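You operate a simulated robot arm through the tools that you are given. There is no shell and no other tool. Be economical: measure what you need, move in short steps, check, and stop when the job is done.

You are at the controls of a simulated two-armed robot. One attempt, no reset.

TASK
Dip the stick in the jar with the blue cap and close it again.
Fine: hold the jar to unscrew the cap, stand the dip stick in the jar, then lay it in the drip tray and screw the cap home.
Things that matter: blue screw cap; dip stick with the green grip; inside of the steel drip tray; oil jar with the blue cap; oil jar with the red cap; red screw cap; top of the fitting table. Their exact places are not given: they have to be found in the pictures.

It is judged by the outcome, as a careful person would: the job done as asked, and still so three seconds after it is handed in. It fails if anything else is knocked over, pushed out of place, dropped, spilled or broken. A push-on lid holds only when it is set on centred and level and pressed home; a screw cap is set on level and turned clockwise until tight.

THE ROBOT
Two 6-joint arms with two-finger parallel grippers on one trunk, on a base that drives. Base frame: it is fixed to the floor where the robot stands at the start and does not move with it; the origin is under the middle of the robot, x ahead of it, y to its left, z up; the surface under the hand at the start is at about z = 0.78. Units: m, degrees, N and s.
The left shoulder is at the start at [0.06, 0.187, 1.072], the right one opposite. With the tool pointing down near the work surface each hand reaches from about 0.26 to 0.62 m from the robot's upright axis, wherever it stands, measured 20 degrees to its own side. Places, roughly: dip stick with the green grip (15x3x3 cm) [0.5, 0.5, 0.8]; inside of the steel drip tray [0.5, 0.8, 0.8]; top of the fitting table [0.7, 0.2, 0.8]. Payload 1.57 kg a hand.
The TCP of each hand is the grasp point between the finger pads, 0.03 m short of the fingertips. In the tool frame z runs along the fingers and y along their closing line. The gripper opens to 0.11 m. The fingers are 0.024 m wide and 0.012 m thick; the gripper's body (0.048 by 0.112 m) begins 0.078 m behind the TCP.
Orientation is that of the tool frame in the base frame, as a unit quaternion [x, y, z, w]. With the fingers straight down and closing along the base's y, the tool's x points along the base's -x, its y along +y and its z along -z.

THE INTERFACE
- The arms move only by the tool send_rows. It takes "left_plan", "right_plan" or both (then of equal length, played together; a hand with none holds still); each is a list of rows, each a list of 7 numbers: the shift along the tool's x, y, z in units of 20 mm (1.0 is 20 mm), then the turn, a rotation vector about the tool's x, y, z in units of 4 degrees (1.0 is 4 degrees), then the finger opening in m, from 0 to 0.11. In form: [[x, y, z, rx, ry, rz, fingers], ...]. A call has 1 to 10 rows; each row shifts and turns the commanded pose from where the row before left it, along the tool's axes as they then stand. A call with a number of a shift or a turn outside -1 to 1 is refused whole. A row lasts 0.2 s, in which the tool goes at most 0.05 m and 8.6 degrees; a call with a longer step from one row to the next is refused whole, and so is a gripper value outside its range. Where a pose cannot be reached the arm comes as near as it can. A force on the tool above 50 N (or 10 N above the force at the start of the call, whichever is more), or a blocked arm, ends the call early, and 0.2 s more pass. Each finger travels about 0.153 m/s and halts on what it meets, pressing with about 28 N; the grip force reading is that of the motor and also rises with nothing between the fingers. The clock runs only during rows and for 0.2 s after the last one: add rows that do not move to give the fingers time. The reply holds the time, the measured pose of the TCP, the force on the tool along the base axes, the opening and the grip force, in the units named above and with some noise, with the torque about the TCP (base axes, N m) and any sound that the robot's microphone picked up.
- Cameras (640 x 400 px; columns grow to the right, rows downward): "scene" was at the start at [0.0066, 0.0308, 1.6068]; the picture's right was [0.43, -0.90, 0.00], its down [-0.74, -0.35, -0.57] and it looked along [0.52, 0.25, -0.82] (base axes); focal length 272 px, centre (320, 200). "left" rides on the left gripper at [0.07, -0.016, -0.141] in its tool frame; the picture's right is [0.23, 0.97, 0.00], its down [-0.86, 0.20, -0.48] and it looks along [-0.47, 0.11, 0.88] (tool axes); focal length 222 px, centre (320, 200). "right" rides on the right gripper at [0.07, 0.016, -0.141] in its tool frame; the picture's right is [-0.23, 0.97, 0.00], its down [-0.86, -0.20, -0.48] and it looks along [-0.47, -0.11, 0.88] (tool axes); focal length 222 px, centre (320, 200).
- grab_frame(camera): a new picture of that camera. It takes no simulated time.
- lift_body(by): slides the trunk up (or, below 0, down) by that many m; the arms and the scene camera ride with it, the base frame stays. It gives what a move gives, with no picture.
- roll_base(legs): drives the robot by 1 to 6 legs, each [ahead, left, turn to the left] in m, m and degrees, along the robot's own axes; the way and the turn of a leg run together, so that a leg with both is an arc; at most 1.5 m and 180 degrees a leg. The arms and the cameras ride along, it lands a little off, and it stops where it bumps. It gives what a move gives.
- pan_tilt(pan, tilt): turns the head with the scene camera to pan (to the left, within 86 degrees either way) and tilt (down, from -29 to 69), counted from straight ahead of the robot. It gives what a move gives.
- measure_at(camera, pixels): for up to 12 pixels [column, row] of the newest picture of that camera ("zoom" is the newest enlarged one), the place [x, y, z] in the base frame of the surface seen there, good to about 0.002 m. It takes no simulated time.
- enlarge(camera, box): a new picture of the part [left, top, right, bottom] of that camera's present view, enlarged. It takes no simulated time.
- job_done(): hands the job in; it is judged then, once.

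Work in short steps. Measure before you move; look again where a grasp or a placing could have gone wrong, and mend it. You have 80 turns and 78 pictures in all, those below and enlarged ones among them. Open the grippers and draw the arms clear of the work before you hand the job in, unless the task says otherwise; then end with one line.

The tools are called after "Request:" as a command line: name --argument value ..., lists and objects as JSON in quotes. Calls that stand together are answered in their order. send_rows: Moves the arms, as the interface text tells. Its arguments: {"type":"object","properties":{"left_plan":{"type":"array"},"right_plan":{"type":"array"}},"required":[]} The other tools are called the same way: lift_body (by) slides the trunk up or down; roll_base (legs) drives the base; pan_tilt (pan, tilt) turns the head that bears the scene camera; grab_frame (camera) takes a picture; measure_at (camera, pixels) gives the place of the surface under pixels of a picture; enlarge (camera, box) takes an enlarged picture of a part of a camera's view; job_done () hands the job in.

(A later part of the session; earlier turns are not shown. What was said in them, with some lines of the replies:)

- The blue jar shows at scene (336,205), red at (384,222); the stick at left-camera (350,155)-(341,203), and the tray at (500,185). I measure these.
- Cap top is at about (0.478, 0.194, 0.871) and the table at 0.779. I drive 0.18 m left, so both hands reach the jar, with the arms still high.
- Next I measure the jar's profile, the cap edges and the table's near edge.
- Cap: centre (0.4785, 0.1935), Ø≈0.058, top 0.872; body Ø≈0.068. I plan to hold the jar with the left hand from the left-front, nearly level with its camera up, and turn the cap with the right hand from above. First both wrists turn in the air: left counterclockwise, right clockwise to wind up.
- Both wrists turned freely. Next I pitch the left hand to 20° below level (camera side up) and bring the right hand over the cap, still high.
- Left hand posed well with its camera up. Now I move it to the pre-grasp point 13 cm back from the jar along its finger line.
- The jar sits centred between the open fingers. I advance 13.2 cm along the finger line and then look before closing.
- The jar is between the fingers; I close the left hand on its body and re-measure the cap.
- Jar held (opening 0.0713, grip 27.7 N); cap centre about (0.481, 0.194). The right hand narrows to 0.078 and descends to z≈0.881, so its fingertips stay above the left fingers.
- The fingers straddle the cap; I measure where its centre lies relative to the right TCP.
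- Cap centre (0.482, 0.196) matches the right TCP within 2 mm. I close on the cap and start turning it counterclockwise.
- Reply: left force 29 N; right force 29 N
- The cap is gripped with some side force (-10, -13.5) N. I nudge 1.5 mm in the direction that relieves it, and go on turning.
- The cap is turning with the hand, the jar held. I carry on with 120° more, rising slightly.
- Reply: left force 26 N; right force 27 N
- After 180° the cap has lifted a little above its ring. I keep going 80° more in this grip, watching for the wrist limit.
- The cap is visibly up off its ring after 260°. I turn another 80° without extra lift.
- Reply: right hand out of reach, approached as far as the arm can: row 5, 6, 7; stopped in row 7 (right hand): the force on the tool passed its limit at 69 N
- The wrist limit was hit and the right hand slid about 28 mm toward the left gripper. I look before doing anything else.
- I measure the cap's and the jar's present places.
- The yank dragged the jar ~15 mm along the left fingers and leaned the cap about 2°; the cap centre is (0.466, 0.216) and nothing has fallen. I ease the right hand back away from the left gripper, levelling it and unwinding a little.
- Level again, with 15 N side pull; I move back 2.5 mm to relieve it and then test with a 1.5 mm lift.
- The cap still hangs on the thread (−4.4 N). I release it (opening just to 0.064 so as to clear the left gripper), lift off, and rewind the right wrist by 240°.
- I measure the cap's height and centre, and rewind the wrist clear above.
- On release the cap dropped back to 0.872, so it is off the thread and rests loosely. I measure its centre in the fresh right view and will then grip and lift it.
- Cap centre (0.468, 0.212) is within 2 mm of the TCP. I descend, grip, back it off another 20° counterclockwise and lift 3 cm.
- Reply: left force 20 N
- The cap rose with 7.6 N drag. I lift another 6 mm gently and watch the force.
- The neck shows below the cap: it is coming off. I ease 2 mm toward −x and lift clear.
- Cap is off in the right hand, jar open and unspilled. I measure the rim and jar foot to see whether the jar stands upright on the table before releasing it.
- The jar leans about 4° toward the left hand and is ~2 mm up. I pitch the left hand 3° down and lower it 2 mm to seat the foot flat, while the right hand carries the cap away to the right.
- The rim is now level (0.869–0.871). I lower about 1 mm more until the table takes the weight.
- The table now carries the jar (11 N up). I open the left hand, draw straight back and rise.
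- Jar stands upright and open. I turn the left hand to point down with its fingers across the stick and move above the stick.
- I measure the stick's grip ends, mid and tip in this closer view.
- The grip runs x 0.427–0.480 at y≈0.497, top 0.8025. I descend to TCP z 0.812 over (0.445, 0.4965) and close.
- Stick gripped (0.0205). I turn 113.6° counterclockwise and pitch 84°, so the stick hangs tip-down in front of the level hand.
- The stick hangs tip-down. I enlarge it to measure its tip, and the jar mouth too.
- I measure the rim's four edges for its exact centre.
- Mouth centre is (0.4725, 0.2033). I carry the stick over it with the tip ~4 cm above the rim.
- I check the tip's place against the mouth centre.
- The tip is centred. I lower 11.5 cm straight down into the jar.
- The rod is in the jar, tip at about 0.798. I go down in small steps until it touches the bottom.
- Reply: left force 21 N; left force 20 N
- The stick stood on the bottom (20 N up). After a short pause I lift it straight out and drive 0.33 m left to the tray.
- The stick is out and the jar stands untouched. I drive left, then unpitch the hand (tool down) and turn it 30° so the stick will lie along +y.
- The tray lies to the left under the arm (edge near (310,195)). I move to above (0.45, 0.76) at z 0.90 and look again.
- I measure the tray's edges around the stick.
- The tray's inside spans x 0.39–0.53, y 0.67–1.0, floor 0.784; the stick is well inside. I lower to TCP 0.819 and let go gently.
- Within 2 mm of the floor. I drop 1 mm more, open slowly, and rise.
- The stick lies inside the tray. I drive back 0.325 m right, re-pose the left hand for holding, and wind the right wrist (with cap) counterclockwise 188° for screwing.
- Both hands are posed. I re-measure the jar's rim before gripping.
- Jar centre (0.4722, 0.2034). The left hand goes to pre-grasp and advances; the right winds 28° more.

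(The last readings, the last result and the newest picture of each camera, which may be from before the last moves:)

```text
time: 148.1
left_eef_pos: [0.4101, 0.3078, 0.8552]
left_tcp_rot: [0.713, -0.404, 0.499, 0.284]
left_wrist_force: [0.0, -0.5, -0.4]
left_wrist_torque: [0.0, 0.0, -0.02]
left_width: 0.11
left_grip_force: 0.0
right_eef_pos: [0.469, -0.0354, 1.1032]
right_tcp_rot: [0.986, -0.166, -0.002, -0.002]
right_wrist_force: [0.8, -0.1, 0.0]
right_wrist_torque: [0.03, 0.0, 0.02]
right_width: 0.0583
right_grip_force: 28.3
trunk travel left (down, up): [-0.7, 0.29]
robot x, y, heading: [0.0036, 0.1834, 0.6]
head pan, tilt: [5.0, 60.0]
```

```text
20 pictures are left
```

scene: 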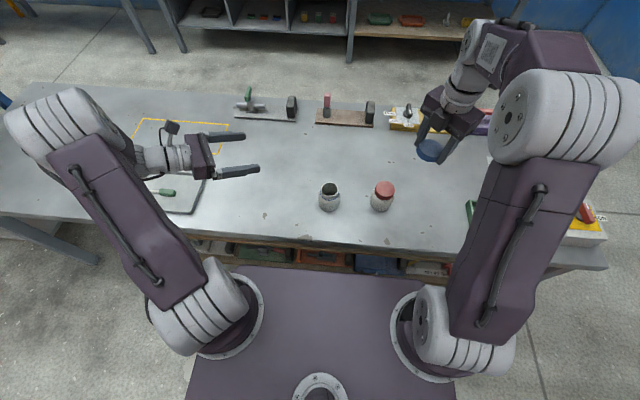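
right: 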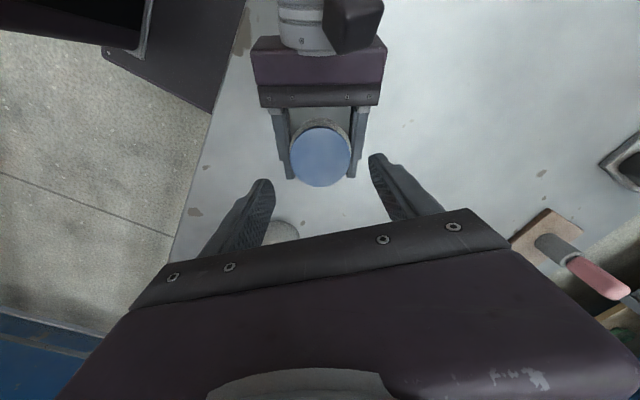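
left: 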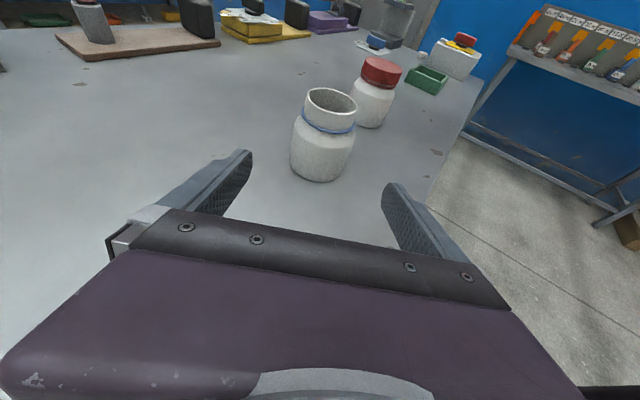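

The jar is centred between the fingers as before. I advance 13 cm and close.

Request:
send_rows --left_plan '[[0, 0, 0.8125, 0, 0, 0, 0.11], [0, 0, 0.8125, 0, 0, 0, 0.11], [0, 0, 0.8125, 0, 0, 0, 0.11], [0, 0, 0.8125, 0, 0, 0, 0.11], [0, 0, 0.8125, 0, 0, 0, 0.11], [0, 0, 0.8125, 0, 0, 0, 0.11], [0, 0, 0.8125, 0, 0, 0, 0.11], [0, 0, 0.8125, 0, 0, 0, 0.11], [0, 0, 0, 0, 0, 0, 0.11]]'

Request:
send_rows --left_plan '[[0, 0, 0, 0, 0, 0, 0.085], [0, 0, 0, 0, 0, 0, 0.075], [0, 0, 0, 0, 0, 0, 0.07], [0, 0, 0, 0, 0, 0, 0.06], [0, 0, 0, 0, 0, 0, 0.03], [0, 0, 0, 0, 0, 0, 0.03]]'

Request:
enlarge --camera "left" --box '[220, 80, 460, 260]'

Request:
measure_at --camera "zoom" --pixels '[[295, 60], [200, 115], [440, 170], [320, 224], [300, 292]]'

Request:
enlarge --camera "scene" --box '[302, 170, 358, 215]'

Request:
measure_at --camera "zoom" --pixels '[[316, 113], [244, 165], [385, 165], [318, 232], [260, 205], [318, 350]]'

```text
time: 150.1
left_eef_pos: [0.4712, 0.2026, 0.8123]
left_tcp_rot: [0.713, -0.404, 0.498, 0.284]
left_wrist_force: [-0.7, -0.2, 0.9]
left_wrist_torque: [-0.03, -0.01, 0.0]
left_width: 0.1099
left_grip_force: 0.0
right_eef_pos: [0.469, -0.0353, 1.1028]
right_tcp_rot: [0.986, -0.166, 0.0, -0.002]
right_wrist_force: [0.2, 0.0, -0.3]
right_wrist_torque: [0.01, 0.0, 0.02]
right_width: 0.0582
right_grip_force: 28.0
trunk travel left (down, up): [-0.7, 0.29]
robot x, y, heading: [0.0027, 0.1808, 0.8]
head pan, tilt: [5.0, 60.0]
```

```text
time: 151.5
left_eef_pos: [0.471, 0.2038, 0.8116]
left_tcp_rot: [0.713, -0.404, 0.498, 0.284]
left_wrist_force: [0.2, 0.3, 1.0]
left_wrist_torque: [-0.01, 0.08, 0.01]
left_width: 0.0692
left_grip_force: 27.8
right_eef_pos: [0.4693, -0.0345, 1.1037]
right_tcp_rot: [0.986, -0.166, 0.0, -0.002]
right_wrist_force: [-1.5, 0.3, 0.8]
right_wrist_torque: [-0.01, -0.02, 0.01]
right_width: 0.0583
right_grip_force: 27.9
trunk travel left (down, up): [-0.7, 0.29]
robot x, y, heading: [0.0028, 0.185, 0.7]
head pan, tilt: [5.0, 60.0]
```

```text
2.22 times, centred on (340, 170) of left
```

zoom: 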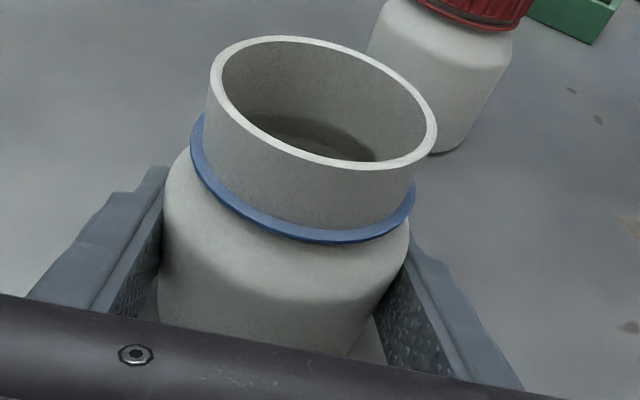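

```text
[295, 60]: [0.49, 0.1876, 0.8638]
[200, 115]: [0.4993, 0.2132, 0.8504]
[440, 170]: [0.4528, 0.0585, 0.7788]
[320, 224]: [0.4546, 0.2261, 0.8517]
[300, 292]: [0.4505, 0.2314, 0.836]
```

```text
8.89 times, centred on (330, 192) of scene
```

zoom: 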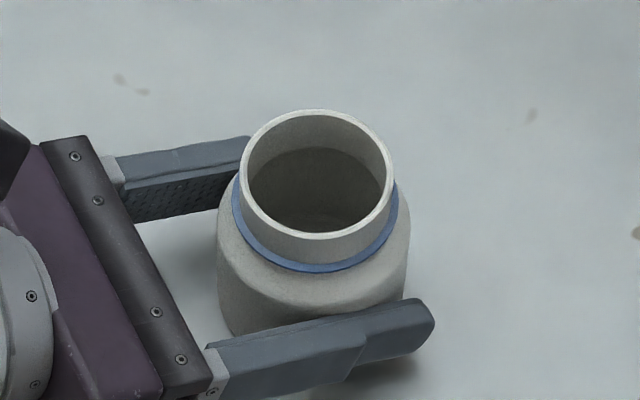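

```text
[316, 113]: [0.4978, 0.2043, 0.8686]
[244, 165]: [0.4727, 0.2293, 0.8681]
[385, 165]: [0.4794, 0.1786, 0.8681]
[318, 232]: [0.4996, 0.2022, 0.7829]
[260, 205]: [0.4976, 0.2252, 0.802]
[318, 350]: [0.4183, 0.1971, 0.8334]
```

Jar held again, mouth centre (0.472, 0.2033). I look at how the cap sits in the right hand.

Request:
grab_frame --camera "right"

Request:
measure_at --camera "right" --pixels '[[318, 150], [318, 165], [318, 184], [318, 205], [318, 218], [284, 184], [300, 184], [335, 184], [352, 184]]'

```text
17 pictures are left
```

right: 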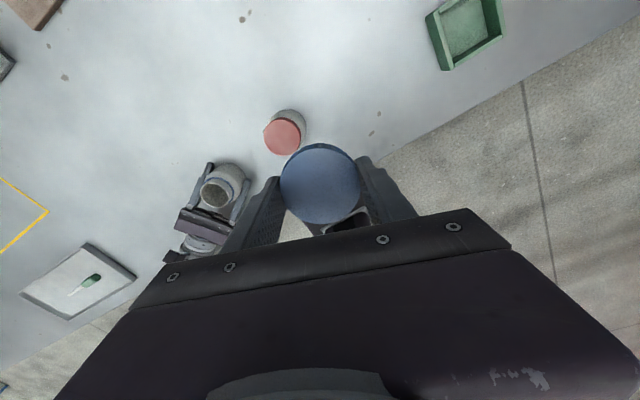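

```text
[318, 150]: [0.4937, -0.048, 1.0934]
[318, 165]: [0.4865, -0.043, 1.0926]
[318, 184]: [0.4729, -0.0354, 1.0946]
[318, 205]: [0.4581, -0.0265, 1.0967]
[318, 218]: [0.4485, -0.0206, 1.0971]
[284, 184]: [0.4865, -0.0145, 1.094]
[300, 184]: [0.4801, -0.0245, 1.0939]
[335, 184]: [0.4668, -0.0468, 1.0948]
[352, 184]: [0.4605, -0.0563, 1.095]
```

The cap is gripped about 4° tilted (it was lifted off the leaning jar), its +x side low. I carry it above the mouth, and level it by a 4° tilt of the hand; I will set it down, release, and regrip square.

Request:
send_rows --right_plan '[[-0.3125, -0.942, 0.596, 0, 0, 0, 0.03], [-0.3125, -0.942, 0.596, 0, 0, 0, 0.03], [-0.3125, -0.942, 0.596, 0, 0, 0, 0.03], [-0.3125, -0.942, 0.596, 0, 0, 0, 0.03], [-0.3125, -0.942, 0.596, 0, 0, 0, 0.03], [-0.3125, -0.942, 0.596, 0, 0, 0, 0.03]]'

Request:
send_rows --right_plan '[[-0.3125, -0.942, 0.596, 0, 0, 0, 0.03], [-0.3125, -0.942, 0.596, 0, 0, 0, 0.03], [-0.3125, -0.942, 0.596, 0, 0, 0, 0.03], [-0.3125, -0.942, 0.596, 0, 0, 0, 0.03], [-0.3125, -0.942, 0.596, 0, 0, 0, 0.03], [-0.3125, -0.942, 0.596, 0, 0, 0, 0.03], [0, 0, 0, 0, 0.5, 0, 0.03], [0, 0, 0, 0, 0.5, 0, 0.03], [0, 0, 0, 0, 0, 0, 0.03]]'

Request:
grab_frame --camera "left"

Request:
grab_frame --camera "right"

Request:
measure_at --camera "right" --pixels '[[318, 150], [318, 184], [318, 216], [286, 184], [352, 184]]'

```text
time: 152.9
left_eef_pos: [0.4704, 0.2035, 0.8113]
left_tcp_rot: [0.713, -0.404, 0.498, 0.284]
left_wrist_force: [0.0, 0.6, 0.7]
left_wrist_torque: [0.08, 0.04, 0.01]
left_width: 0.069
left_grip_force: 28.0
right_eef_pos: [0.4725, 0.0861, 1.0325]
right_tcp_rot: [0.986, -0.166, 0.0, -0.002]
right_wrist_force: [-0.1, 0.1, 0.1]
right_wrist_torque: [-0.02, 0.02, 0.03]
right_width: 0.0584
right_grip_force: 27.7
trunk travel left (down, up): [-0.7, 0.29]
robot x, y, heading: [0.0032, 0.1835, 0.4]
head pan, tilt: [5.0, 60.0]
```

```text
time: 154.9
left_eef_pos: [0.4703, 0.2028, 0.8119]
left_tcp_rot: [0.712, -0.405, 0.498, 0.284]
left_wrist_force: [-0.4, -0.2, 0.7]
left_wrist_torque: [0.03, -0.04, -0.01]
left_width: 0.069
left_grip_force: 27.7
right_eef_pos: [0.4727, 0.2031, 0.9615]
right_tcp_rot: [0.986, -0.166, 0.034, 0.003]
right_wrist_force: [0.6, -0.5, 0.1]
right_wrist_torque: [-0.01, 0.02, -0.01]
right_width: 0.0584
right_grip_force: 27.4
trunk travel left (down, up): [-0.7, 0.29]
robot x, y, heading: [0.0016, 0.1842, 0.7]
head pan, tilt: [5.0, 60.0]
```

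```text
16 pictures are left
```

left: 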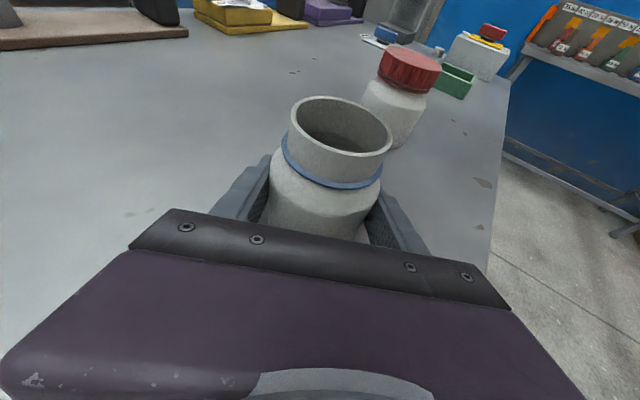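

```text
15 pictures are left
```

right: 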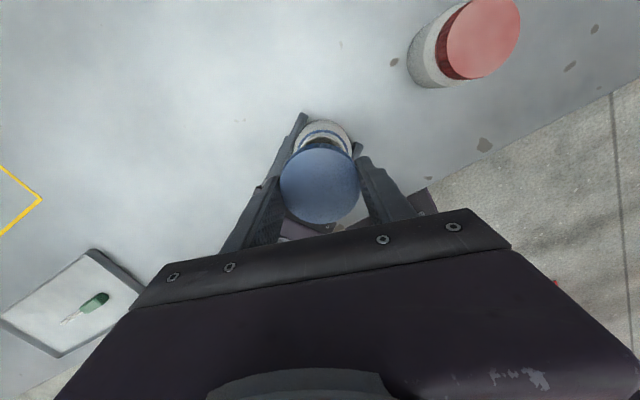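

```text
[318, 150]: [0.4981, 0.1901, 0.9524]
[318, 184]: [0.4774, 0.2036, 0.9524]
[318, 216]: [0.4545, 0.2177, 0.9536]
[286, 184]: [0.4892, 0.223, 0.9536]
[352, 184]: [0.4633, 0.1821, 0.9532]
```

The cap is now level (within 1 mm). I check its centre against the jar from the scene camera.

Request:
enlarge --camera "scene" --box '[280, 140, 376, 215]'

```text
5.33 times, centred on (328, 178) of scene
```

zoom: 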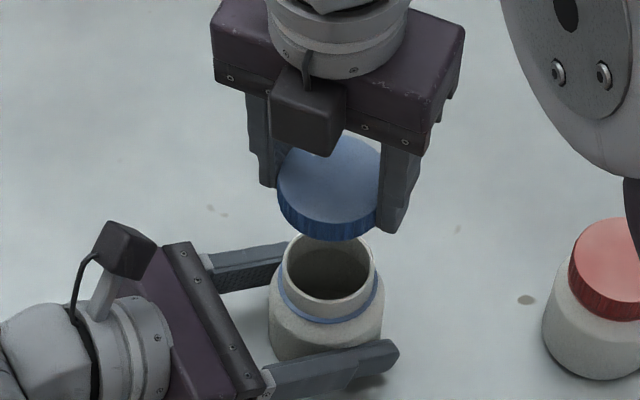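

Request:
measure_at --camera "zoom" --pixels '[[328, 222], [328, 230], [355, 218], [300, 212], [328, 180], [350, 150], [328, 302], [286, 260], [374, 262], [350, 296], [300, 292]]'

```text
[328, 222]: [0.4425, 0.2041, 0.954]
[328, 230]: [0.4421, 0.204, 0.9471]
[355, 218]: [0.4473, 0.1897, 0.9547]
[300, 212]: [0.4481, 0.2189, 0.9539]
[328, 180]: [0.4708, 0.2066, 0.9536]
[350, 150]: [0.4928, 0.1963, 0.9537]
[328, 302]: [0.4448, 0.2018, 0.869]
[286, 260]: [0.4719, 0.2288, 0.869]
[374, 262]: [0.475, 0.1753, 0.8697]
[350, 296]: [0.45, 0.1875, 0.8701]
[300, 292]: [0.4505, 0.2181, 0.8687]
```

Cap centre (0.4715, 0.2043) vs jar (0.4715, 0.2025). I shift 1.5 mm and lower the cap onto the neck until just above its seat.

Request:
send_rows --right_plan '[[-0.025, 0.07, 0.7, 0, 0, 0, 0.03], [-0.05, 0, 0.7, 0, 0, 0, 0.03], [-0.05, 0, 0.7, 0, 0, 0, 0.03], [-0.05, 0, 0.7, 0, 0, 0, 0.03], [0, 0, 0, 0, 0, 0, 0.03]]'

Request:
send_rows --right_plan '[[-0.025, 0, 0.3, 0, 0, 0, 0.03], [-0.025, 0, 0.3, 0, 0, 0, 0.03], [0, 0, 0, 0, 0, 0, 0.03]]'

Request:
enlarge --camera "left" --box '[220, 60, 460, 260]'

```text
time: 156.1
left_eef_pos: [0.4719, 0.2043, 0.8116]
left_tcp_rot: [0.712, -0.404, 0.498, 0.285]
left_wrist_force: [-0.6, 0.2, 0.4]
left_wrist_torque: [0.02, -0.05, 0.0]
left_width: 0.0693
left_grip_force: 28.0
right_eef_pos: [0.473, 0.2035, 0.9049]
right_tcp_rot: [0.985, -0.166, 0.034, 0.003]
right_wrist_force: [0.7, -0.1, -0.2]
right_wrist_torque: [0.02, -0.02, -0.01]
right_width: 0.0586
right_grip_force: 28.4
trunk travel left (down, up): [-0.7, 0.29]
robot x, y, heading: [0.0032, 0.1823, 0.7]
head pan, tilt: [5.0, 60.0]
```

```text
time: 156.9
left_eef_pos: [0.4711, 0.2037, 0.8118]
left_tcp_rot: [0.713, -0.404, 0.498, 0.284]
left_wrist_force: [2.2, -0.1, -2.0]
left_wrist_torque: [-0.2, -0.06, 0.03]
left_width: 0.069
left_grip_force: 27.8
right_eef_pos: [0.4724, 0.2028, 0.8931]
right_tcp_rot: [0.985, -0.167, 0.034, 0.002]
right_wrist_force: [-2.3, -0.7, 6.7]
right_wrist_torque: [-0.02, 0.27, -0.02]
right_width: 0.0584
right_grip_force: 28.2
trunk travel left (down, up): [-0.7, 0.29]
robot x, y, heading: [0.0029, 0.1827, 0.5]
head pan, tilt: [5.0, 60.0]
```

```text
2.00 times, centred on (340, 160) of left
```

zoom: 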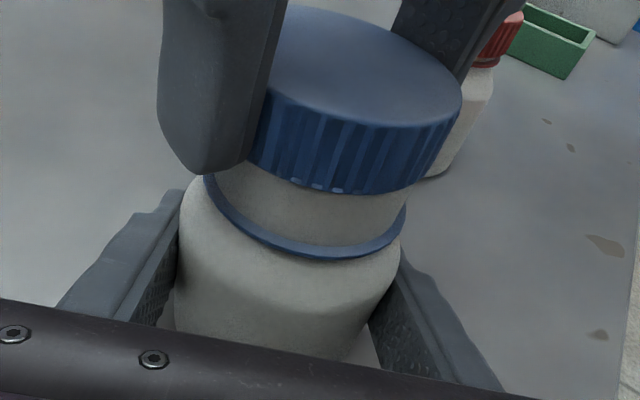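

The cap is around the neck with light contact (6.7 N). I lower a few mm more in steps.

Request:
send_rows --right_plan '[[-0.012, 0, 0.15, 0, 0, 0, 0.03], [0, 0, 0, 0, 0, 0, 0.03]]'

Request:
send_rows --right_plan '[[-0.012, 0, 0.15, 0, 0, 0, 0.03], [0, 0, 0, 0, 0, 0, 0.03]]'

Request:
send_rows --right_plan '[[-0.008, 0, 0.1, 0, 0, 0, 0.03], [0, 0, 0, 0, 0, 0, 0.03]]'

```text
time: 157.5
left_eef_pos: [0.4703, 0.2024, 0.8108]
left_tcp_rot: [0.713, -0.405, 0.498, 0.284]
left_wrist_force: [5.5, 2.3, -8.8]
left_wrist_torque: [-0.3, -0.41, 0.01]
left_width: 0.0688
left_grip_force: 27.8
right_eef_pos: [0.4731, 0.2031, 0.8912]
right_tcp_rot: [0.985, -0.166, 0.035, 0.001]
right_wrist_force: [-1.9, -2.5, 22.5]
right_wrist_torque: [0.04, 0.64, -0.01]
right_width: 0.0585
right_grip_force: 28.2
trunk travel left (down, up): [-0.7, 0.29]
robot x, y, heading: [0.003, 0.184, 0.5]
head pan, tilt: [5.0, 60.0]
```

```text
time: 158.1
left_eef_pos: [0.4692, 0.2026, 0.8131]
left_tcp_rot: [0.713, -0.403, 0.499, 0.284]
left_wrist_force: [-0.6, -0.2, -0.3]
left_wrist_torque: [0.02, -0.04, -0.01]
left_width: 0.0689
left_grip_force: 28.0
right_eef_pos: [0.4716, 0.2021, 0.885]
right_tcp_rot: [0.986, -0.165, 0.033, 0.004]
right_wrist_force: [0.7, -0.6, -1.6]
right_wrist_torque: [0.01, -0.04, 0.02]
right_width: 0.0583
right_grip_force: 28.6
trunk travel left (down, up): [-0.7, 0.29]
robot x, y, heading: [0.0008, 0.1813, 0.4]
head pan, tilt: [5.0, 60.0]
```

```text
time: 158.7
left_eef_pos: [0.4706, 0.2038, 0.8122]
left_tcp_rot: [0.712, -0.404, 0.498, 0.284]
left_wrist_force: [1.3, -1.6, 0.6]
left_wrist_torque: [0.04, 0.03, -0.04]
left_width: 0.0691
left_grip_force: 28.7
right_eef_pos: [0.4719, 0.2018, 0.885]
right_tcp_rot: [0.986, -0.165, 0.033, 0.004]
right_wrist_force: [-0.1, 1.5, -0.4]
right_wrist_torque: [-0.03, -0.02, 0.02]
right_width: 0.0582
right_grip_force: 28.1
trunk travel left (down, up): [-0.7, 0.29]
robot x, y, heading: [0.0059, 0.182, 0.7]
head pan, tilt: [5.0, 60.0]
```

The cap slipped down over the neck freely (no force). I open slightly, straighten the hand, lower to grip height and regrip it level.

Request:
send_rows --right_plan '[[0, 0, 0, 0, 0, 0, 0.061], [0, 0, 0, 0, 0, 0, 0.066], [0, 0, 0, 0, 0, 0, 0.066], [0, 0, 0, 0, -0.5, 0, 0.066], [0, 0, 0, 0, -0.5, 0, 0.066], [0, 0, 0.1, 0, 0, 0, 0.066], [0, 0, 0.08, 0, 0, 0, 0.066], [0, 0, 0, 0, 0, 0, 0.066]]'

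Request:
enlarge --camera "left" --box '[220, 60, 460, 260]'

Request:
grab_frame --camera "right"

Request:
measure_at --camera "right" --pixels '[[318, 152], [318, 184], [318, 216], [286, 184], [350, 184]]'

```text
time: 160.5
left_eef_pos: [0.471, 0.2021, 0.8121]
left_tcp_rot: [0.712, -0.404, 0.498, 0.285]
left_wrist_force: [0.4, -0.2, 1.5]
left_wrist_torque: [0.01, 0.07, 0.0]
left_width: 0.0688
left_grip_force: 28.1
right_eef_pos: [0.4733, 0.2032, 0.8814]
right_tcp_rot: [0.986, -0.167, 0.0, -0.003]
right_wrist_force: [0.5, 0.3, -0.5]
right_wrist_torque: [0.0, -0.03, -0.01]
right_width: 0.0659
right_grip_force: 0.1
trunk travel left (down, up): [-0.7, 0.29]
robot x, y, heading: [0.0034, 0.1838, 0.6]
head pan, tilt: [5.0, 60.0]
```

```text
2.00 times, centred on (340, 160) of left
```

zoom: 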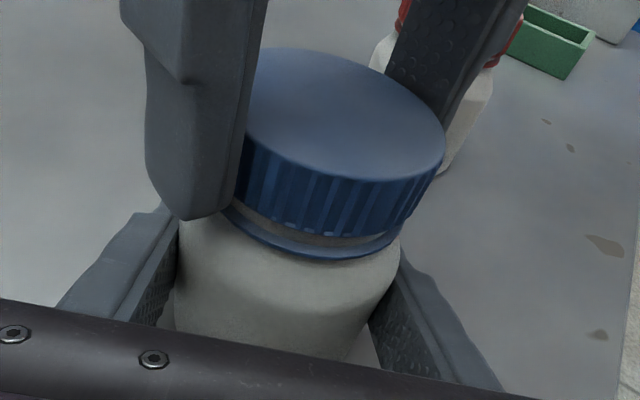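

```text
11 pictures are left
```

right: 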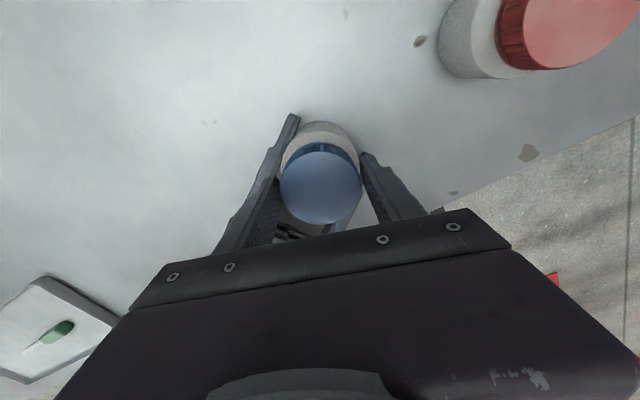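

```text
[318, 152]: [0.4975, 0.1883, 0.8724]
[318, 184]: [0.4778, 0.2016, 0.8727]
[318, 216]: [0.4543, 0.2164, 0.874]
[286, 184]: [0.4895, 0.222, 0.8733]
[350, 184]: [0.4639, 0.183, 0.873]
```

The cap sits level at 0.873, ~2 mm above its ring. I grip it and turn clockwise with slight downward feed.

Request:
send_rows --right_plan '[[0, 0, 0, 0, 0, 0, 0.06], [0, 0, 0, 0, 0, 0, 0.05], [0, 0, 0, 0, 0, 0, 0.03], [0, 0, 0, 0, 0, 0, 0.03]]'

Request:
send_rows --right_plan '[[0, 0, 0.03, 0, 0, 1, 0.03], [0, 0, 0.003, 0, 0, 1, 0.03], [0, 0, 0.003, 0, 0, 1, 0.03], [0, 0, 0.003, 0, 0, 1, 0.03], [0, 0, 0.003, 0, 0, 1, 0.03], [0, 0, 0.003, 0, 0, 1, 0.03], [0, 0, 0.003, 0, 0, 1, 0.03], [0, 0, 0.003, 0, 0, 1, 0.03], [0, 0, 0.003, 0, 0, 1, 0.03], [0, 0, 0.003, 0, 0, 1, 0.03]]'

Request:
send_rows --right_plan '[[0, 0, 0.003, 0, 0, 1, 0.03], [0, 0, 0.003, 0, 0, 1, 0.03], [0, 0, 0.003, 0, 0, 1, 0.03], [0, 0, 0.003, 0, 0, 1, 0.03], [0, 0, 0.003, 0, 0, 1, 0.03], [0, 0, 0.003, 0, 0, 1, 0.03], [0, 0, 0.003, 0, 0, 1, 0.03], [0, 0, 0.003, 0, 0, 1, 0.03], [0, 0, 0.003, 0, 0, 1, 0.03], [0, 0, 0.003, 0, 0, 1, 0.03]]'

```text
time: 161.5
left_eef_pos: [0.4715, 0.2041, 0.8124]
left_tcp_rot: [0.713, -0.405, 0.497, 0.285]
left_wrist_force: [0.9, -1.2, 3.7]
left_wrist_torque: [0.16, 0.03, -0.03]
left_width: 0.0691
left_grip_force: 27.9
right_eef_pos: [0.4739, 0.2025, 0.8807]
right_tcp_rot: [0.986, -0.166, 0.0, -0.003]
right_wrist_force: [0.9, 3.1, -0.5]
right_wrist_torque: [-0.03, -0.04, -0.02]
right_width: 0.0584
right_grip_force: 28.5
trunk travel left (down, up): [-0.7, 0.29]
robot x, y, heading: [0.0036, 0.1825, 0.5]
head pan, tilt: [5.0, 60.0]
```

```text
time: 163.7
left_eef_pos: [0.4704, 0.2045, 0.8116]
left_tcp_rot: [0.713, -0.404, 0.498, 0.284]
left_wrist_force: [1.4, 6.4, 0.0]
left_wrist_torque: [-0.27, 0.17, 0.01]
left_width: 0.0688
left_grip_force: 27.5
right_eef_pos: [0.4726, 0.2029, 0.8806]
right_tcp_rot: [0.869, -0.494, -0.001, -0.002]
right_wrist_force: [0.1, -6.8, 5.9]
right_wrist_torque: [-0.15, -0.08, -0.04]
right_width: 0.0583
right_grip_force: 28.5
trunk travel left (down, up): [-0.7, 0.29]
robot x, y, heading: [0.0027, 0.1835, 0.6]
head pan, tilt: [5.0, 60.0]
```

```text
time: 165.9
left_eef_pos: [0.4711, 0.2038, 0.812]
left_tcp_rot: [0.713, -0.403, 0.499, 0.283]
left_wrist_force: [14.2, 12.1, -11.0]
left_wrist_torque: [-0.39, 0.53, 0.02]
left_width: 0.0691
left_grip_force: 27.9
right_eef_pos: [0.4703, 0.2025, 0.879]
right_tcp_rot: [-0.648, 0.761, 0.002, 0.001]
right_wrist_force: [-14.4, -12.2, 18.5]
right_wrist_torque: [-0.24, 0.36, -0.01]
right_width: 0.0583
right_grip_force: 28.9
trunk travel left (down, up): [-0.7, 0.29]
robot x, y, heading: [0.0028, 0.184, 0.5]
head pan, tilt: [5.0, 60.0]
```

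Upward reaction 18.5 N with some side force: I stop feeding down, ease 2 mm sideways, and keep turning clockwise.

Request:
send_rows --right_plan '[[0.07, 0.065, -0.02, 0, 0, 1, 0.03], [0, 0, 0, 0, 0, 1, 0.03], [0, 0, 0, 0, 0, 1, 0.03], [0, 0, 0, 0, 0, 1, 0.03], [0, 0, 0, 0, 0, 1, 0.03], [0, 0, 0, 0, 0, 1, 0.03], [0, 0, 0, 0, 0, 1, 0.03], [0, 0, 0, 0, 0, 1, 0.03], [0, 0, 0, 0, 0, 1, 0.03], [0, 0, 0, 0, 0, 1, 0.03]]'

Request:
send_rows --right_plan '[[0, 0, 0, 0, 0, 1, 0.03], [0, 0, 0, 0, 0, 1, 0.03], [0, 0, 0, 0, 0, 1, 0.03], [0, 0, 0, 0, 0, 1, 0.03], [0, 0, 0, 0, 0, 1, 0.03], [0, 0, 0, 0, 0, 1, 0.03], [0, 0, 0, 0, 0, 1, 0.03], [0, 0, 0, 0, 0, 1, 0.03], [0, 0, 0, 0, 0, 1, 0.03], [0, 0, 0, 0, 0, 1, 0.03]]'

Request:
enlarge --camera "left" --box '[220, 60, 460, 260]'

```text
time: 168.1
left_eef_pos: [0.4715, 0.2029, 0.8115]
left_tcp_rot: [0.712, -0.403, 0.5, 0.284]
left_wrist_force: [15.4, -13.7, -0.6]
left_wrist_torque: [0.26, 0.44, -0.09]
left_width: 0.0691
left_grip_force: 28.2
right_eef_pos: [0.4697, 0.2011, 0.8801]
right_tcp_rot: [-0.349, 0.937, 0.003, 0.001]
right_wrist_force: [-15.2, 14.0, 2.0]
right_wrist_torque: [0.58, 0.45, 0.06]
right_width: 0.0584
right_grip_force: 27.6
trunk travel left (down, up): [-0.7, 0.29]
robot x, y, heading: [0.0047, 0.1835, 0.6]
head pan, tilt: [5.0, 60.0]
```

```text
time: 170.3
left_eef_pos: [0.47, 0.2038, 0.812]
left_tcp_rot: [0.712, -0.404, 0.499, 0.284]
left_wrist_force: [7.8, -14.6, 7.6]
left_wrist_torque: [0.54, 0.14, 0.03]
left_width: 0.0686
left_grip_force: 27.6
right_eef_pos: [0.4702, 0.2014, 0.8801]
right_tcp_rot: [-0.007, 1.0, 0.003, 0.0]
right_wrist_force: [-6.9, 17.0, -1.9]
right_wrist_torque: [0.51, 0.24, 0.06]
right_width: 0.0586
right_grip_force: 28.2
trunk travel left (down, up): [-0.7, 0.29]
robot x, y, heading: [0.0043, 0.1812, 0.7]
head pan, tilt: [5.0, 60.0]
```

```text
2.00 times, centred on (340, 160) of left
```

zoom: 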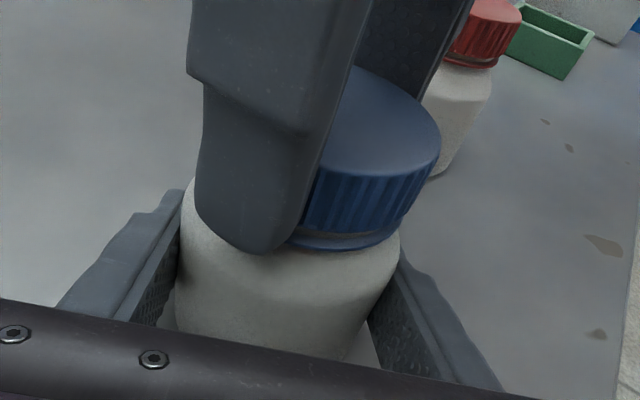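

The gap under the cap has shrunk. I continue 120° clockwise (a known-safe wrist range), easing the side force.

Request:
send_rows --right_plan '[[0.03, 0.06, 0, 0, 0, 1, 0.03], [0, 0, 0, 0, 0, 1, 0.03], [0, 0, 0, 0, 0, 1, 0.03], [0, 0, 0, 0, 0, 1, 0.03], [0, 0, 0, 0, 0, 1, 0.03], [0, 0, 0, 0, 0, 1, 0.03], [0, 0, 0, 0, 0, 1, 0.03], [0, 0, 0, 0, 0, 1, 0.03], [0, 0, 0, 0, 0, 1, 0.03], [0, 0, 0, 0, 0, 1, 0.03]]'

Request:
send_rows --right_plan '[[0, 0, 0, 0, 0, 1, 0.03], [0, 0, 0, 0, 0, 1, 0.03], [0, 0, 0, 0, 0, 1, 0.03], [0, 0, 0, 0, 0, 1, 0.03], [0, 0, 0, 0, 0, 1, 0.03], [0, 0, 0, 0, 0, 1, 0.03], [0, 0, 0, 0, 0, 1, 0.03], [0, 0, 0, 0, 0, 1, 0.03], [0, 0, 0, 0, 0, 1, 0.03], [0, 0, 0, 0, 0, 1, 0.03]]'

Request:
send_rows --right_plan '[[0, 0, 0, 0, 0, 1, 0.03], [0, 0, 0, 0, 0, 1, 0.03], [0, 0, 0, 0, 0, 1, 0.03], [0, 0, 0, 0, 0, 1, 0.03], [0, 0, 0, 0, 0, 1, 0.03], [0, 0, 0, 0, 0, 1, 0.03], [0, 0, 0, 0, 0, 1, 0.03], [0, 0, 0, 0, 0, 1, 0.03], [0, 0, 0, 0, 0, 1, 0.03], [0, 0, 0, 0, 0, 1, 0.03]]'

Request:
enlarge --camera "left" --box '[220, 60, 460, 260]'

```text
time: 172.5
left_eef_pos: [0.4696, 0.2034, 0.8127]
left_tcp_rot: [0.713, -0.404, 0.499, 0.284]
left_wrist_force: [-12.8, 1.9, 11.9]
left_wrist_torque: [-0.25, -0.66, -0.02]
left_width: 0.0691
left_grip_force: 28.3
right_eef_pos: [0.4697, 0.2018, 0.8791]
right_tcp_rot: [0.336, 0.942, 0.002, 0.0]
right_wrist_force: [13.4, -1.8, -6.5]
right_wrist_torque: [-0.12, -0.24, 0.03]
right_width: 0.0584
right_grip_force: 27.8
trunk travel left (down, up): [-0.7, 0.29]
robot x, y, heading: [-0.0028, 0.1834, 0.7]
head pan, tilt: [5.0, 60.0]
```

```text
time: 174.7
left_eef_pos: [0.4702, 0.2034, 0.8116]
left_tcp_rot: [0.712, -0.404, 0.499, 0.285]
left_wrist_force: [-18.5, -2.2, 4.9]
left_wrist_torque: [0.0, -1.01, -0.04]
left_width: 0.0694
left_grip_force: 28.0
right_eef_pos: [0.4708, 0.2035, 0.8806]
right_tcp_rot: [0.637, 0.771, 0.002, -0.002]
right_wrist_force: [18.6, 2.0, -4.8]
right_wrist_torque: [0.06, -0.19, 0.05]
right_width: 0.0585
right_grip_force: 28.7
trunk travel left (down, up): [-0.7, 0.29]
robot x, y, heading: [-0.0006, 0.1819, 0.7]
head pan, tilt: [5.0, 60.0]
```

```text
time: 176.9
left_eef_pos: [0.4712, 0.2025, 0.8112]
left_tcp_rot: [0.713, -0.404, 0.498, 0.284]
left_wrist_force: [-16.2, 0.4, -0.3]
left_wrist_torque: [0.02, -0.78, -1.04]
left_width: 0.0699
left_grip_force: 27.6
right_eef_pos: [0.4715, 0.2022, 0.8798]
right_tcp_rot: [0.863, 0.506, 0.0, -0.002]
right_wrist_force: [17.2, -1.2, -2.1]
right_wrist_torque: [-0.06, -0.31, 1.06]
right_width: 0.059
right_grip_force: 28.3
trunk travel left (down, up): [-0.7, 0.29]
robot x, y, heading: [0.0061, 0.1813, 0.7]
head pan, tilt: [5.0, 60.0]
```

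```text
2.00 times, centred on (340, 160) of left
```

zoom: 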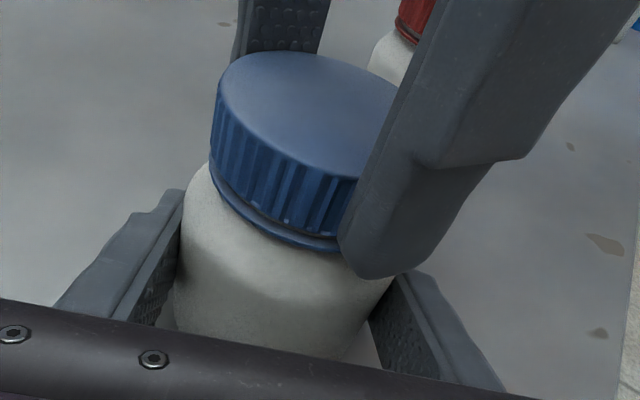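

The cap is down on its ring and the turning torque has jumped to 1.06 N·m: it is tightening. I give 12° more and watch the torque.

Request:
send_rows --right_plan '[[0, 0, 0, 0, 0, 1, 0.0], [0, 0, 0, 0, 0, 1, 0.0], [0, 0, 0, 0, 0, 1, 0.0], [0, 0, 0, 0, 0, 0, 0.0]]'

Request:
send_rows --right_plan '[[0, 0, 0, 0, 0, 1, 0.0], [0, 0, 0, 0, 0, 1, 0.0], [0, 0, 0, 0, 0, 1, 0.0], [0, 0, 0, 0, 0, 0, 0.0]]'

Request:
enlarge --camera "left" --box '[220, 60, 460, 260]'

```text
time: 177.9
left_eef_pos: [0.4712, 0.2032, 0.8123]
left_tcp_rot: [0.713, -0.403, 0.499, 0.285]
left_wrist_force: [-19.4, 5.3, -0.7]
left_wrist_torque: [-0.18, -0.89, -0.61]
left_width: 0.0701
left_grip_force: 28.4
right_eef_pos: [0.4711, 0.2012, 0.8792]
right_tcp_rot: [0.911, 0.413, 0.001, -0.002]
right_wrist_force: [18.3, -5.0, 1.2]
right_wrist_torque: [-0.21, -0.46, 0.55]
right_width: 0.0586
right_grip_force: 27.9
trunk travel left (down, up): [-0.7, 0.29]
robot x, y, heading: [0.0051, 0.1819, 0.5]
head pan, tilt: [5.0, 60.0]
```

```text
time: 178.9
left_eef_pos: [0.4724, 0.2032, 0.8125]
left_tcp_rot: [0.712, -0.404, 0.499, 0.284]
left_wrist_force: [0.2, -0.5, -5.3]
left_wrist_torque: [0.09, -0.12, -0.88]
left_width: 0.0706
left_grip_force: 28.6
right_eef_pos: [0.4691, 0.2022, 0.8789]
right_tcp_rot: [0.949, 0.316, -0.002, -0.003]
right_wrist_force: [0.6, -0.3, 6.1]
right_wrist_torque: [-0.09, 0.13, 0.88]
right_width: 0.0583
right_grip_force: 27.9
trunk travel left (down, up): [-0.7, 0.29]
robot x, y, heading: [0.0023, 0.1832, 0.4]
head pan, tilt: [5.0, 60.0]
```

```text
2.00 times, centred on (340, 160) of left
```

zoom: 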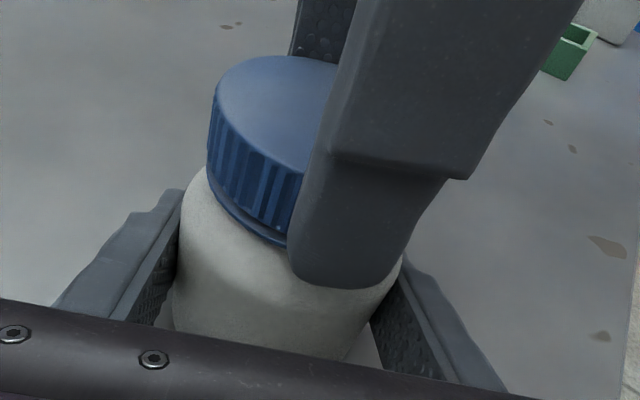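

Torque holds near 0.9–1 N·m and the grip slips: the cap is tight. I open the right hand and lift it clear.

Request:
send_rows --right_plan '[[0, 0, 0, 0, 0, 0, 0.06], [0, 0, 0, 0, 0, 0, 0.066], [0, 0, 0, 0, 0, 0, 0.066], [0, 0, -0.5, 0, 0, 0, 0.066], [0, 0, -1, 0, 0, 0, 0.07], [0, 0, -1, 0, 0, 0, 0.08], [0, 0, -1, 0, 0, 0, 0.08], [0, 0, -1, 0, 0, 0, 0.08], [0, 0, -1, 0, 0, 0, 0.08], [0, 0, -1, 0, 0, 0, 0.08]]'

Request:
send_rows --right_plan '[[0, 1, -0.6, 0, 0, 0, 0.08], [0, 1, -0.6, 0, 0, 0, 0.08], [0, 1, -0.6, 0, 0, 0, 0.08], [0, 1, -0.6, 0, 0, 0, 0.08], [-0.8, 0.6, 0, 0, 0, 0, 0.08], [-0.8, 0.6, 0, 0, 0, 0, 0.08], [-0.8, 0.6, 0, 0, 0, 0, 0.08], [-0.8, 0.6, 0, 0, 0, 0, 0.08]]'

Request:
enlarge --camera "left" --box '[220, 60, 460, 260]'

Request:
measure_at --camera "zoom" --pixels '[[320, 70], [230, 110], [430, 150], [320, 140], [330, 190], [330, 330]]'

```text
time: 181.1
left_eef_pos: [0.4711, 0.203, 0.8116]
left_tcp_rot: [0.713, -0.403, 0.499, 0.284]
left_wrist_force: [-0.3, -0.2, -0.7]
left_wrist_torque: [0.01, 0.0, 0.02]
left_width: 0.0701
left_grip_force: 28.1
right_eef_pos: [0.469, 0.2003, 1.0082]
right_tcp_rot: [0.949, 0.316, -0.001, -0.003]
right_wrist_force: [0.8, -0.1, 0.1]
right_wrist_torque: [-0.06, -0.01, 0.0]
right_width: 0.0799
right_grip_force: 0.1
trunk travel left (down, up): [-0.7, 0.29]
robot x, y, heading: [0.0018, 0.1826, 0.8]
head pan, tilt: [5.0, 60.0]
```

```text
time: 182.9
left_eef_pos: [0.4717, 0.203, 0.8119]
left_tcp_rot: [0.713, -0.404, 0.499, 0.284]
left_wrist_force: [0.5, 0.1, 0.9]
left_wrist_torque: [0.04, 0.01, 0.01]
left_width: 0.0697
left_grip_force: 27.8
right_eef_pos: [0.4944, 0.0582, 1.0561]
right_tcp_rot: [0.948, 0.317, 0.001, -0.004]
right_wrist_force: [0.9, 1.1, -0.3]
right_wrist_torque: [0.04, -0.02, 0.02]
right_width: 0.08
right_grip_force: 0.0
trunk travel left (down, up): [-0.7, 0.29]
robot x, y, heading: [0.0, 0.1824, 0.5]
head pan, tilt: [5.0, 60.0]
```

```text
2.00 times, centred on (340, 160) of left
```

zoom: 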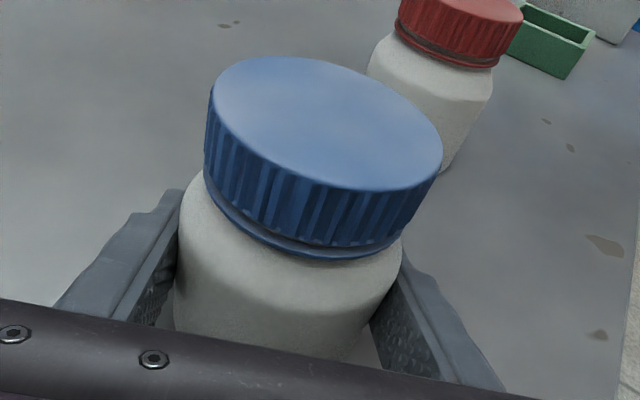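

```text
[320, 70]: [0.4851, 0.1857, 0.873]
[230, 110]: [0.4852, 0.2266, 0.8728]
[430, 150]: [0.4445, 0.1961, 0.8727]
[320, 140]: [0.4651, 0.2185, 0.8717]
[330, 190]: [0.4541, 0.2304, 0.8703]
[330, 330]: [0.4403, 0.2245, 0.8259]
```

Cap is seated, all around close to its ring like the red one. I lower the left hand a touch so the foot bears on the table, then release and withdraw.

Request:
send_rows --left_plan '[[-0.047, 0, 0.018, 0, -0.25, 0, 0.03], [-0.047, 0, 0.018, 0, -0.2, 0, 0.03], [0, 0, 0, 0, 0, 0, 0.03]]'

Request:
send_rows --left_plan '[[0, 0, 0, 0, 0, 0, 0.072], [0, 0, 0, 0, 0, 0, 0.08], [0, 0, 0, 0, 0, 0, 0.095], [0, 0, -0.5, 0, 0, 0, 0.1], [0, 0, -1, 0, 0, 0, 0.1], [0, 0, -1, 0, 0, 0, 0.1], [0, 0, -1, 0, 0, 0, 0.1], [0, 0, -1, 0, 0, 0, 0.1], [0, 0, -1, 0, 0, 0, 0.1], [0, 0, -1, 0, 0, 0, 0.1]]'

Request:
send_rows --left_plan '[[0.863, 0, -0.366, 0, 0, 0, 0.1], [0.863, 0, -0.366, 0, 0, 0, 0.1], [0.863, 0, -0.366, 0, 0, 0, 0.1], [0.863, 0, -0.366, 0, 0, 0, 0.1], [0.863, 0, -0.366, 0, 0, 0, 0.1], [0.863, 0, -0.366, 0, 0, 0, 0.1], [0.863, 0, -0.366, 0, 0, 0, 0.1], [0.863, 0, -0.366, 0, 0, 0, 0.1]]'

Request:
grab_frame --camera "scene"

Request:
enlarge --camera "scene" --box '[302, 165, 410, 225]'

Request:
measure_at --camera "zoom" --pixels '[[155, 130], [155, 100], [155, 160], [115, 130], [195, 130], [485, 150]]'

```text
time: 183.7
left_eef_pos: [0.4719, 0.2041, 0.8114]
left_tcp_rot: [0.72, -0.408, 0.489, 0.277]
left_wrist_force: [2.3, -0.5, 10.2]
left_wrist_torque: [-0.32, -0.21, 0.0]
left_width: 0.0696
left_grip_force: 27.7
right_eef_pos: [0.4943, 0.059, 1.0565]
right_tcp_rot: [0.949, 0.316, 0.001, -0.002]
right_wrist_force: [1.1, -0.3, 0.3]
right_wrist_torque: [0.0, 0.0, 0.0]
right_width: 0.0799
right_grip_force: 0.1
trunk travel left (down, up): [-0.7, 0.29]
robot x, y, heading: [0.001, 0.1848, 0.7]
head pan, tilt: [5.0, 60.0]
```

```text
time: 185.9
left_eef_pos: [0.4082, 0.3084, 0.8575]
left_tcp_rot: [0.72, -0.408, 0.488, 0.278]
left_wrist_force: [0.2, 0.5, -0.3]
left_wrist_torque: [0.03, -0.04, -0.01]
left_width: 0.1
left_grip_force: 0.0
right_eef_pos: [0.4955, 0.0607, 1.0561]
right_tcp_rot: [0.949, 0.316, 0.0, -0.002]
right_wrist_force: [0.3, -0.8, 0.3]
right_wrist_torque: [-0.02, -0.01, -0.01]
right_width: 0.0798
right_grip_force: 0.0
trunk travel left (down, up): [-0.7, 0.29]
robot x, y, heading: [-0.0017, 0.185, 0.8]
head pan, tilt: [5.0, 60.0]
```

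```text
time: 187.7
left_eef_pos: [0.4077, 0.3091, 1.0086]
left_tcp_rot: [0.72, -0.409, 0.487, 0.279]
left_wrist_force: [0.6, 0.7, 0.7]
left_wrist_torque: [-0.01, 0.0, -0.01]
left_width: 0.1
left_grip_force: 0.1
right_eef_pos: [0.4949, 0.0591, 1.0574]
right_tcp_rot: [0.948, 0.317, 0.001, -0.003]
right_wrist_force: [-0.3, -0.4, 0.3]
right_wrist_torque: [0.0, -0.01, 0.01]
right_width: 0.08
right_grip_force: 0.1
trunk travel left (down, up): [-0.7, 0.29]
robot x, y, heading: [0.0008, 0.1851, 0.5]
head pan, tilt: [5.0, 60.0]
```

```text
6 pictures are left
```

scene: 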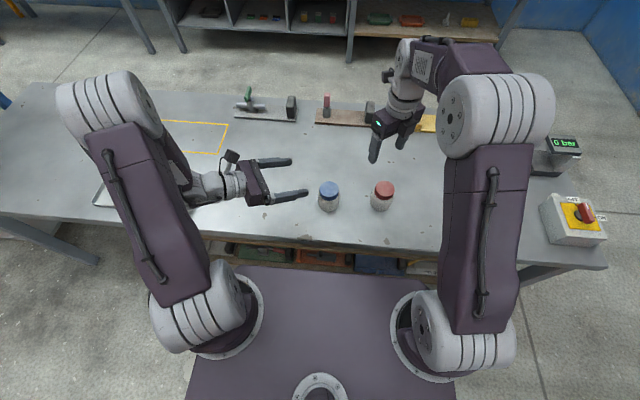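

```text
5.93 times, centred on (356, 195) of scene
```

zoom: 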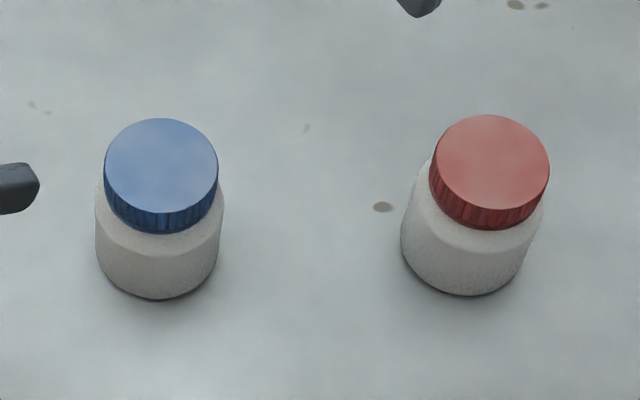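

```text
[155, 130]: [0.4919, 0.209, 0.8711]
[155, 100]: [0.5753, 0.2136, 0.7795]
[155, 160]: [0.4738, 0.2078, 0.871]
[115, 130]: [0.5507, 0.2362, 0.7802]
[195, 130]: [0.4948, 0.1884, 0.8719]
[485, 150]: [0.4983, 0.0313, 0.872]
```

The blue cap is level at 0.871, matching the red jar, and the jar stands upright. I draw both arms further clear and take a final look at the tray.

Request:
send_rows --left_plan '[[0.5, -0.5, -0.8, 0, 0, 0, 0.1], [0.5, -0.5, -0.8, 0, 0, 0, 0.1], [0.5, -0.5, -0.8, 0, 0, 0, 0.1], [0.5, -0.5, -0.8, 0, 0, 0, 0.1], [0.5, -0.5, -0.8, 0, 0, 0, 0.1], [0, 0, 0, 0, 0, 0, 0.1]]' --right_plan '[[0, 0.6, -0.7, 0, 0, 0, 0.08], [0, 0.6, -0.7, 0, 0, 0, 0.08], [0, 0.6, -0.7, 0, 0, 0, 0.08], [0, 0.6, -0.7, 0, 0, 0, 0.08], [0, 0.6, -0.7, 0, 0, 0, 0.08], [0, 0, 0, 0, 0, 0, 0.08]]'

Request:
pan_tilt --pan 30 --tilt 52

Request:
grab_frame --camera "scene"

Request:
grab_frame --camera "right"

```text
time: 189.1
left_eef_pos: [0.423, 0.3851, 1.0839]
left_tcp_rot: [0.72, -0.408, 0.487, 0.278]
left_wrist_force: [0.0, -0.7, 0.6]
left_wrist_torque: [0.0, -0.04, 0.02]
left_width: 0.0998
left_grip_force: 0.1
right_eef_pos: [0.5301, 0.013, 1.1273]
right_tcp_rot: [0.949, 0.316, 0.0, -0.003]
right_wrist_force: [0.5, -0.2, 0.6]
right_wrist_torque: [-0.02, 0.01, 0.01]
right_width: 0.0799
right_grip_force: 0.0
trunk travel left (down, up): [-0.7, 0.29]
robot x, y, heading: [0.0039, 0.178, 0.4]
head pan, tilt: [5.0, 60.0]
```

```text
time: 190.0
left_eef_pos: [0.4224, 0.3847, 1.0829]
left_tcp_rot: [0.72, -0.408, 0.488, 0.278]
left_wrist_force: [0.1, 0.2, -0.5]
left_wrist_torque: [0.0, -0.01, -0.02]
left_width: 0.1002
left_grip_force: 0.1
right_eef_pos: [0.53, 0.012, 1.127]
right_tcp_rot: [0.948, 0.317, 0.0, -0.002]
right_wrist_force: [-0.3, 0.0, -0.5]
right_wrist_torque: [-0.01, -0.02, 0.02]
right_width: 0.0801
right_grip_force: 0.1
trunk travel left (down, up): [-0.7, 0.29]
robot x, y, heading: [-0.0001, 0.182, 0.7]
head pan, tilt: [30.0, 52.0]
```

```text
4 pictures are left
```

scene: 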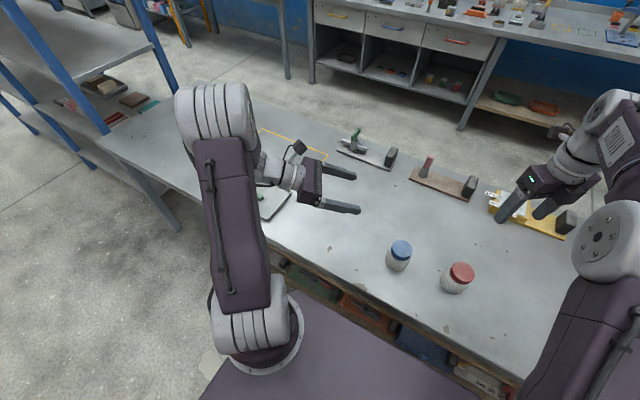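

```text
3 pictures are left
```

right: 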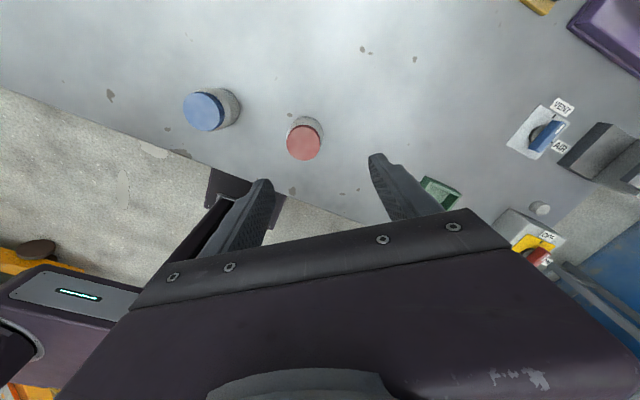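

Both jars stand closed, the stick was last seen lying in the tray (right camera during the screwing), and the arms are clear with open grippers. I hand in.

Request:
job_done

```text
The job is handed in.
```

The stick was dipped to the bottom of the blue-capped jar and laid in the drip tray, and the blue cap is screwed back on tight. The jar ended up about 1 cm from where it started, because the right hand dragged it while unscrewing.
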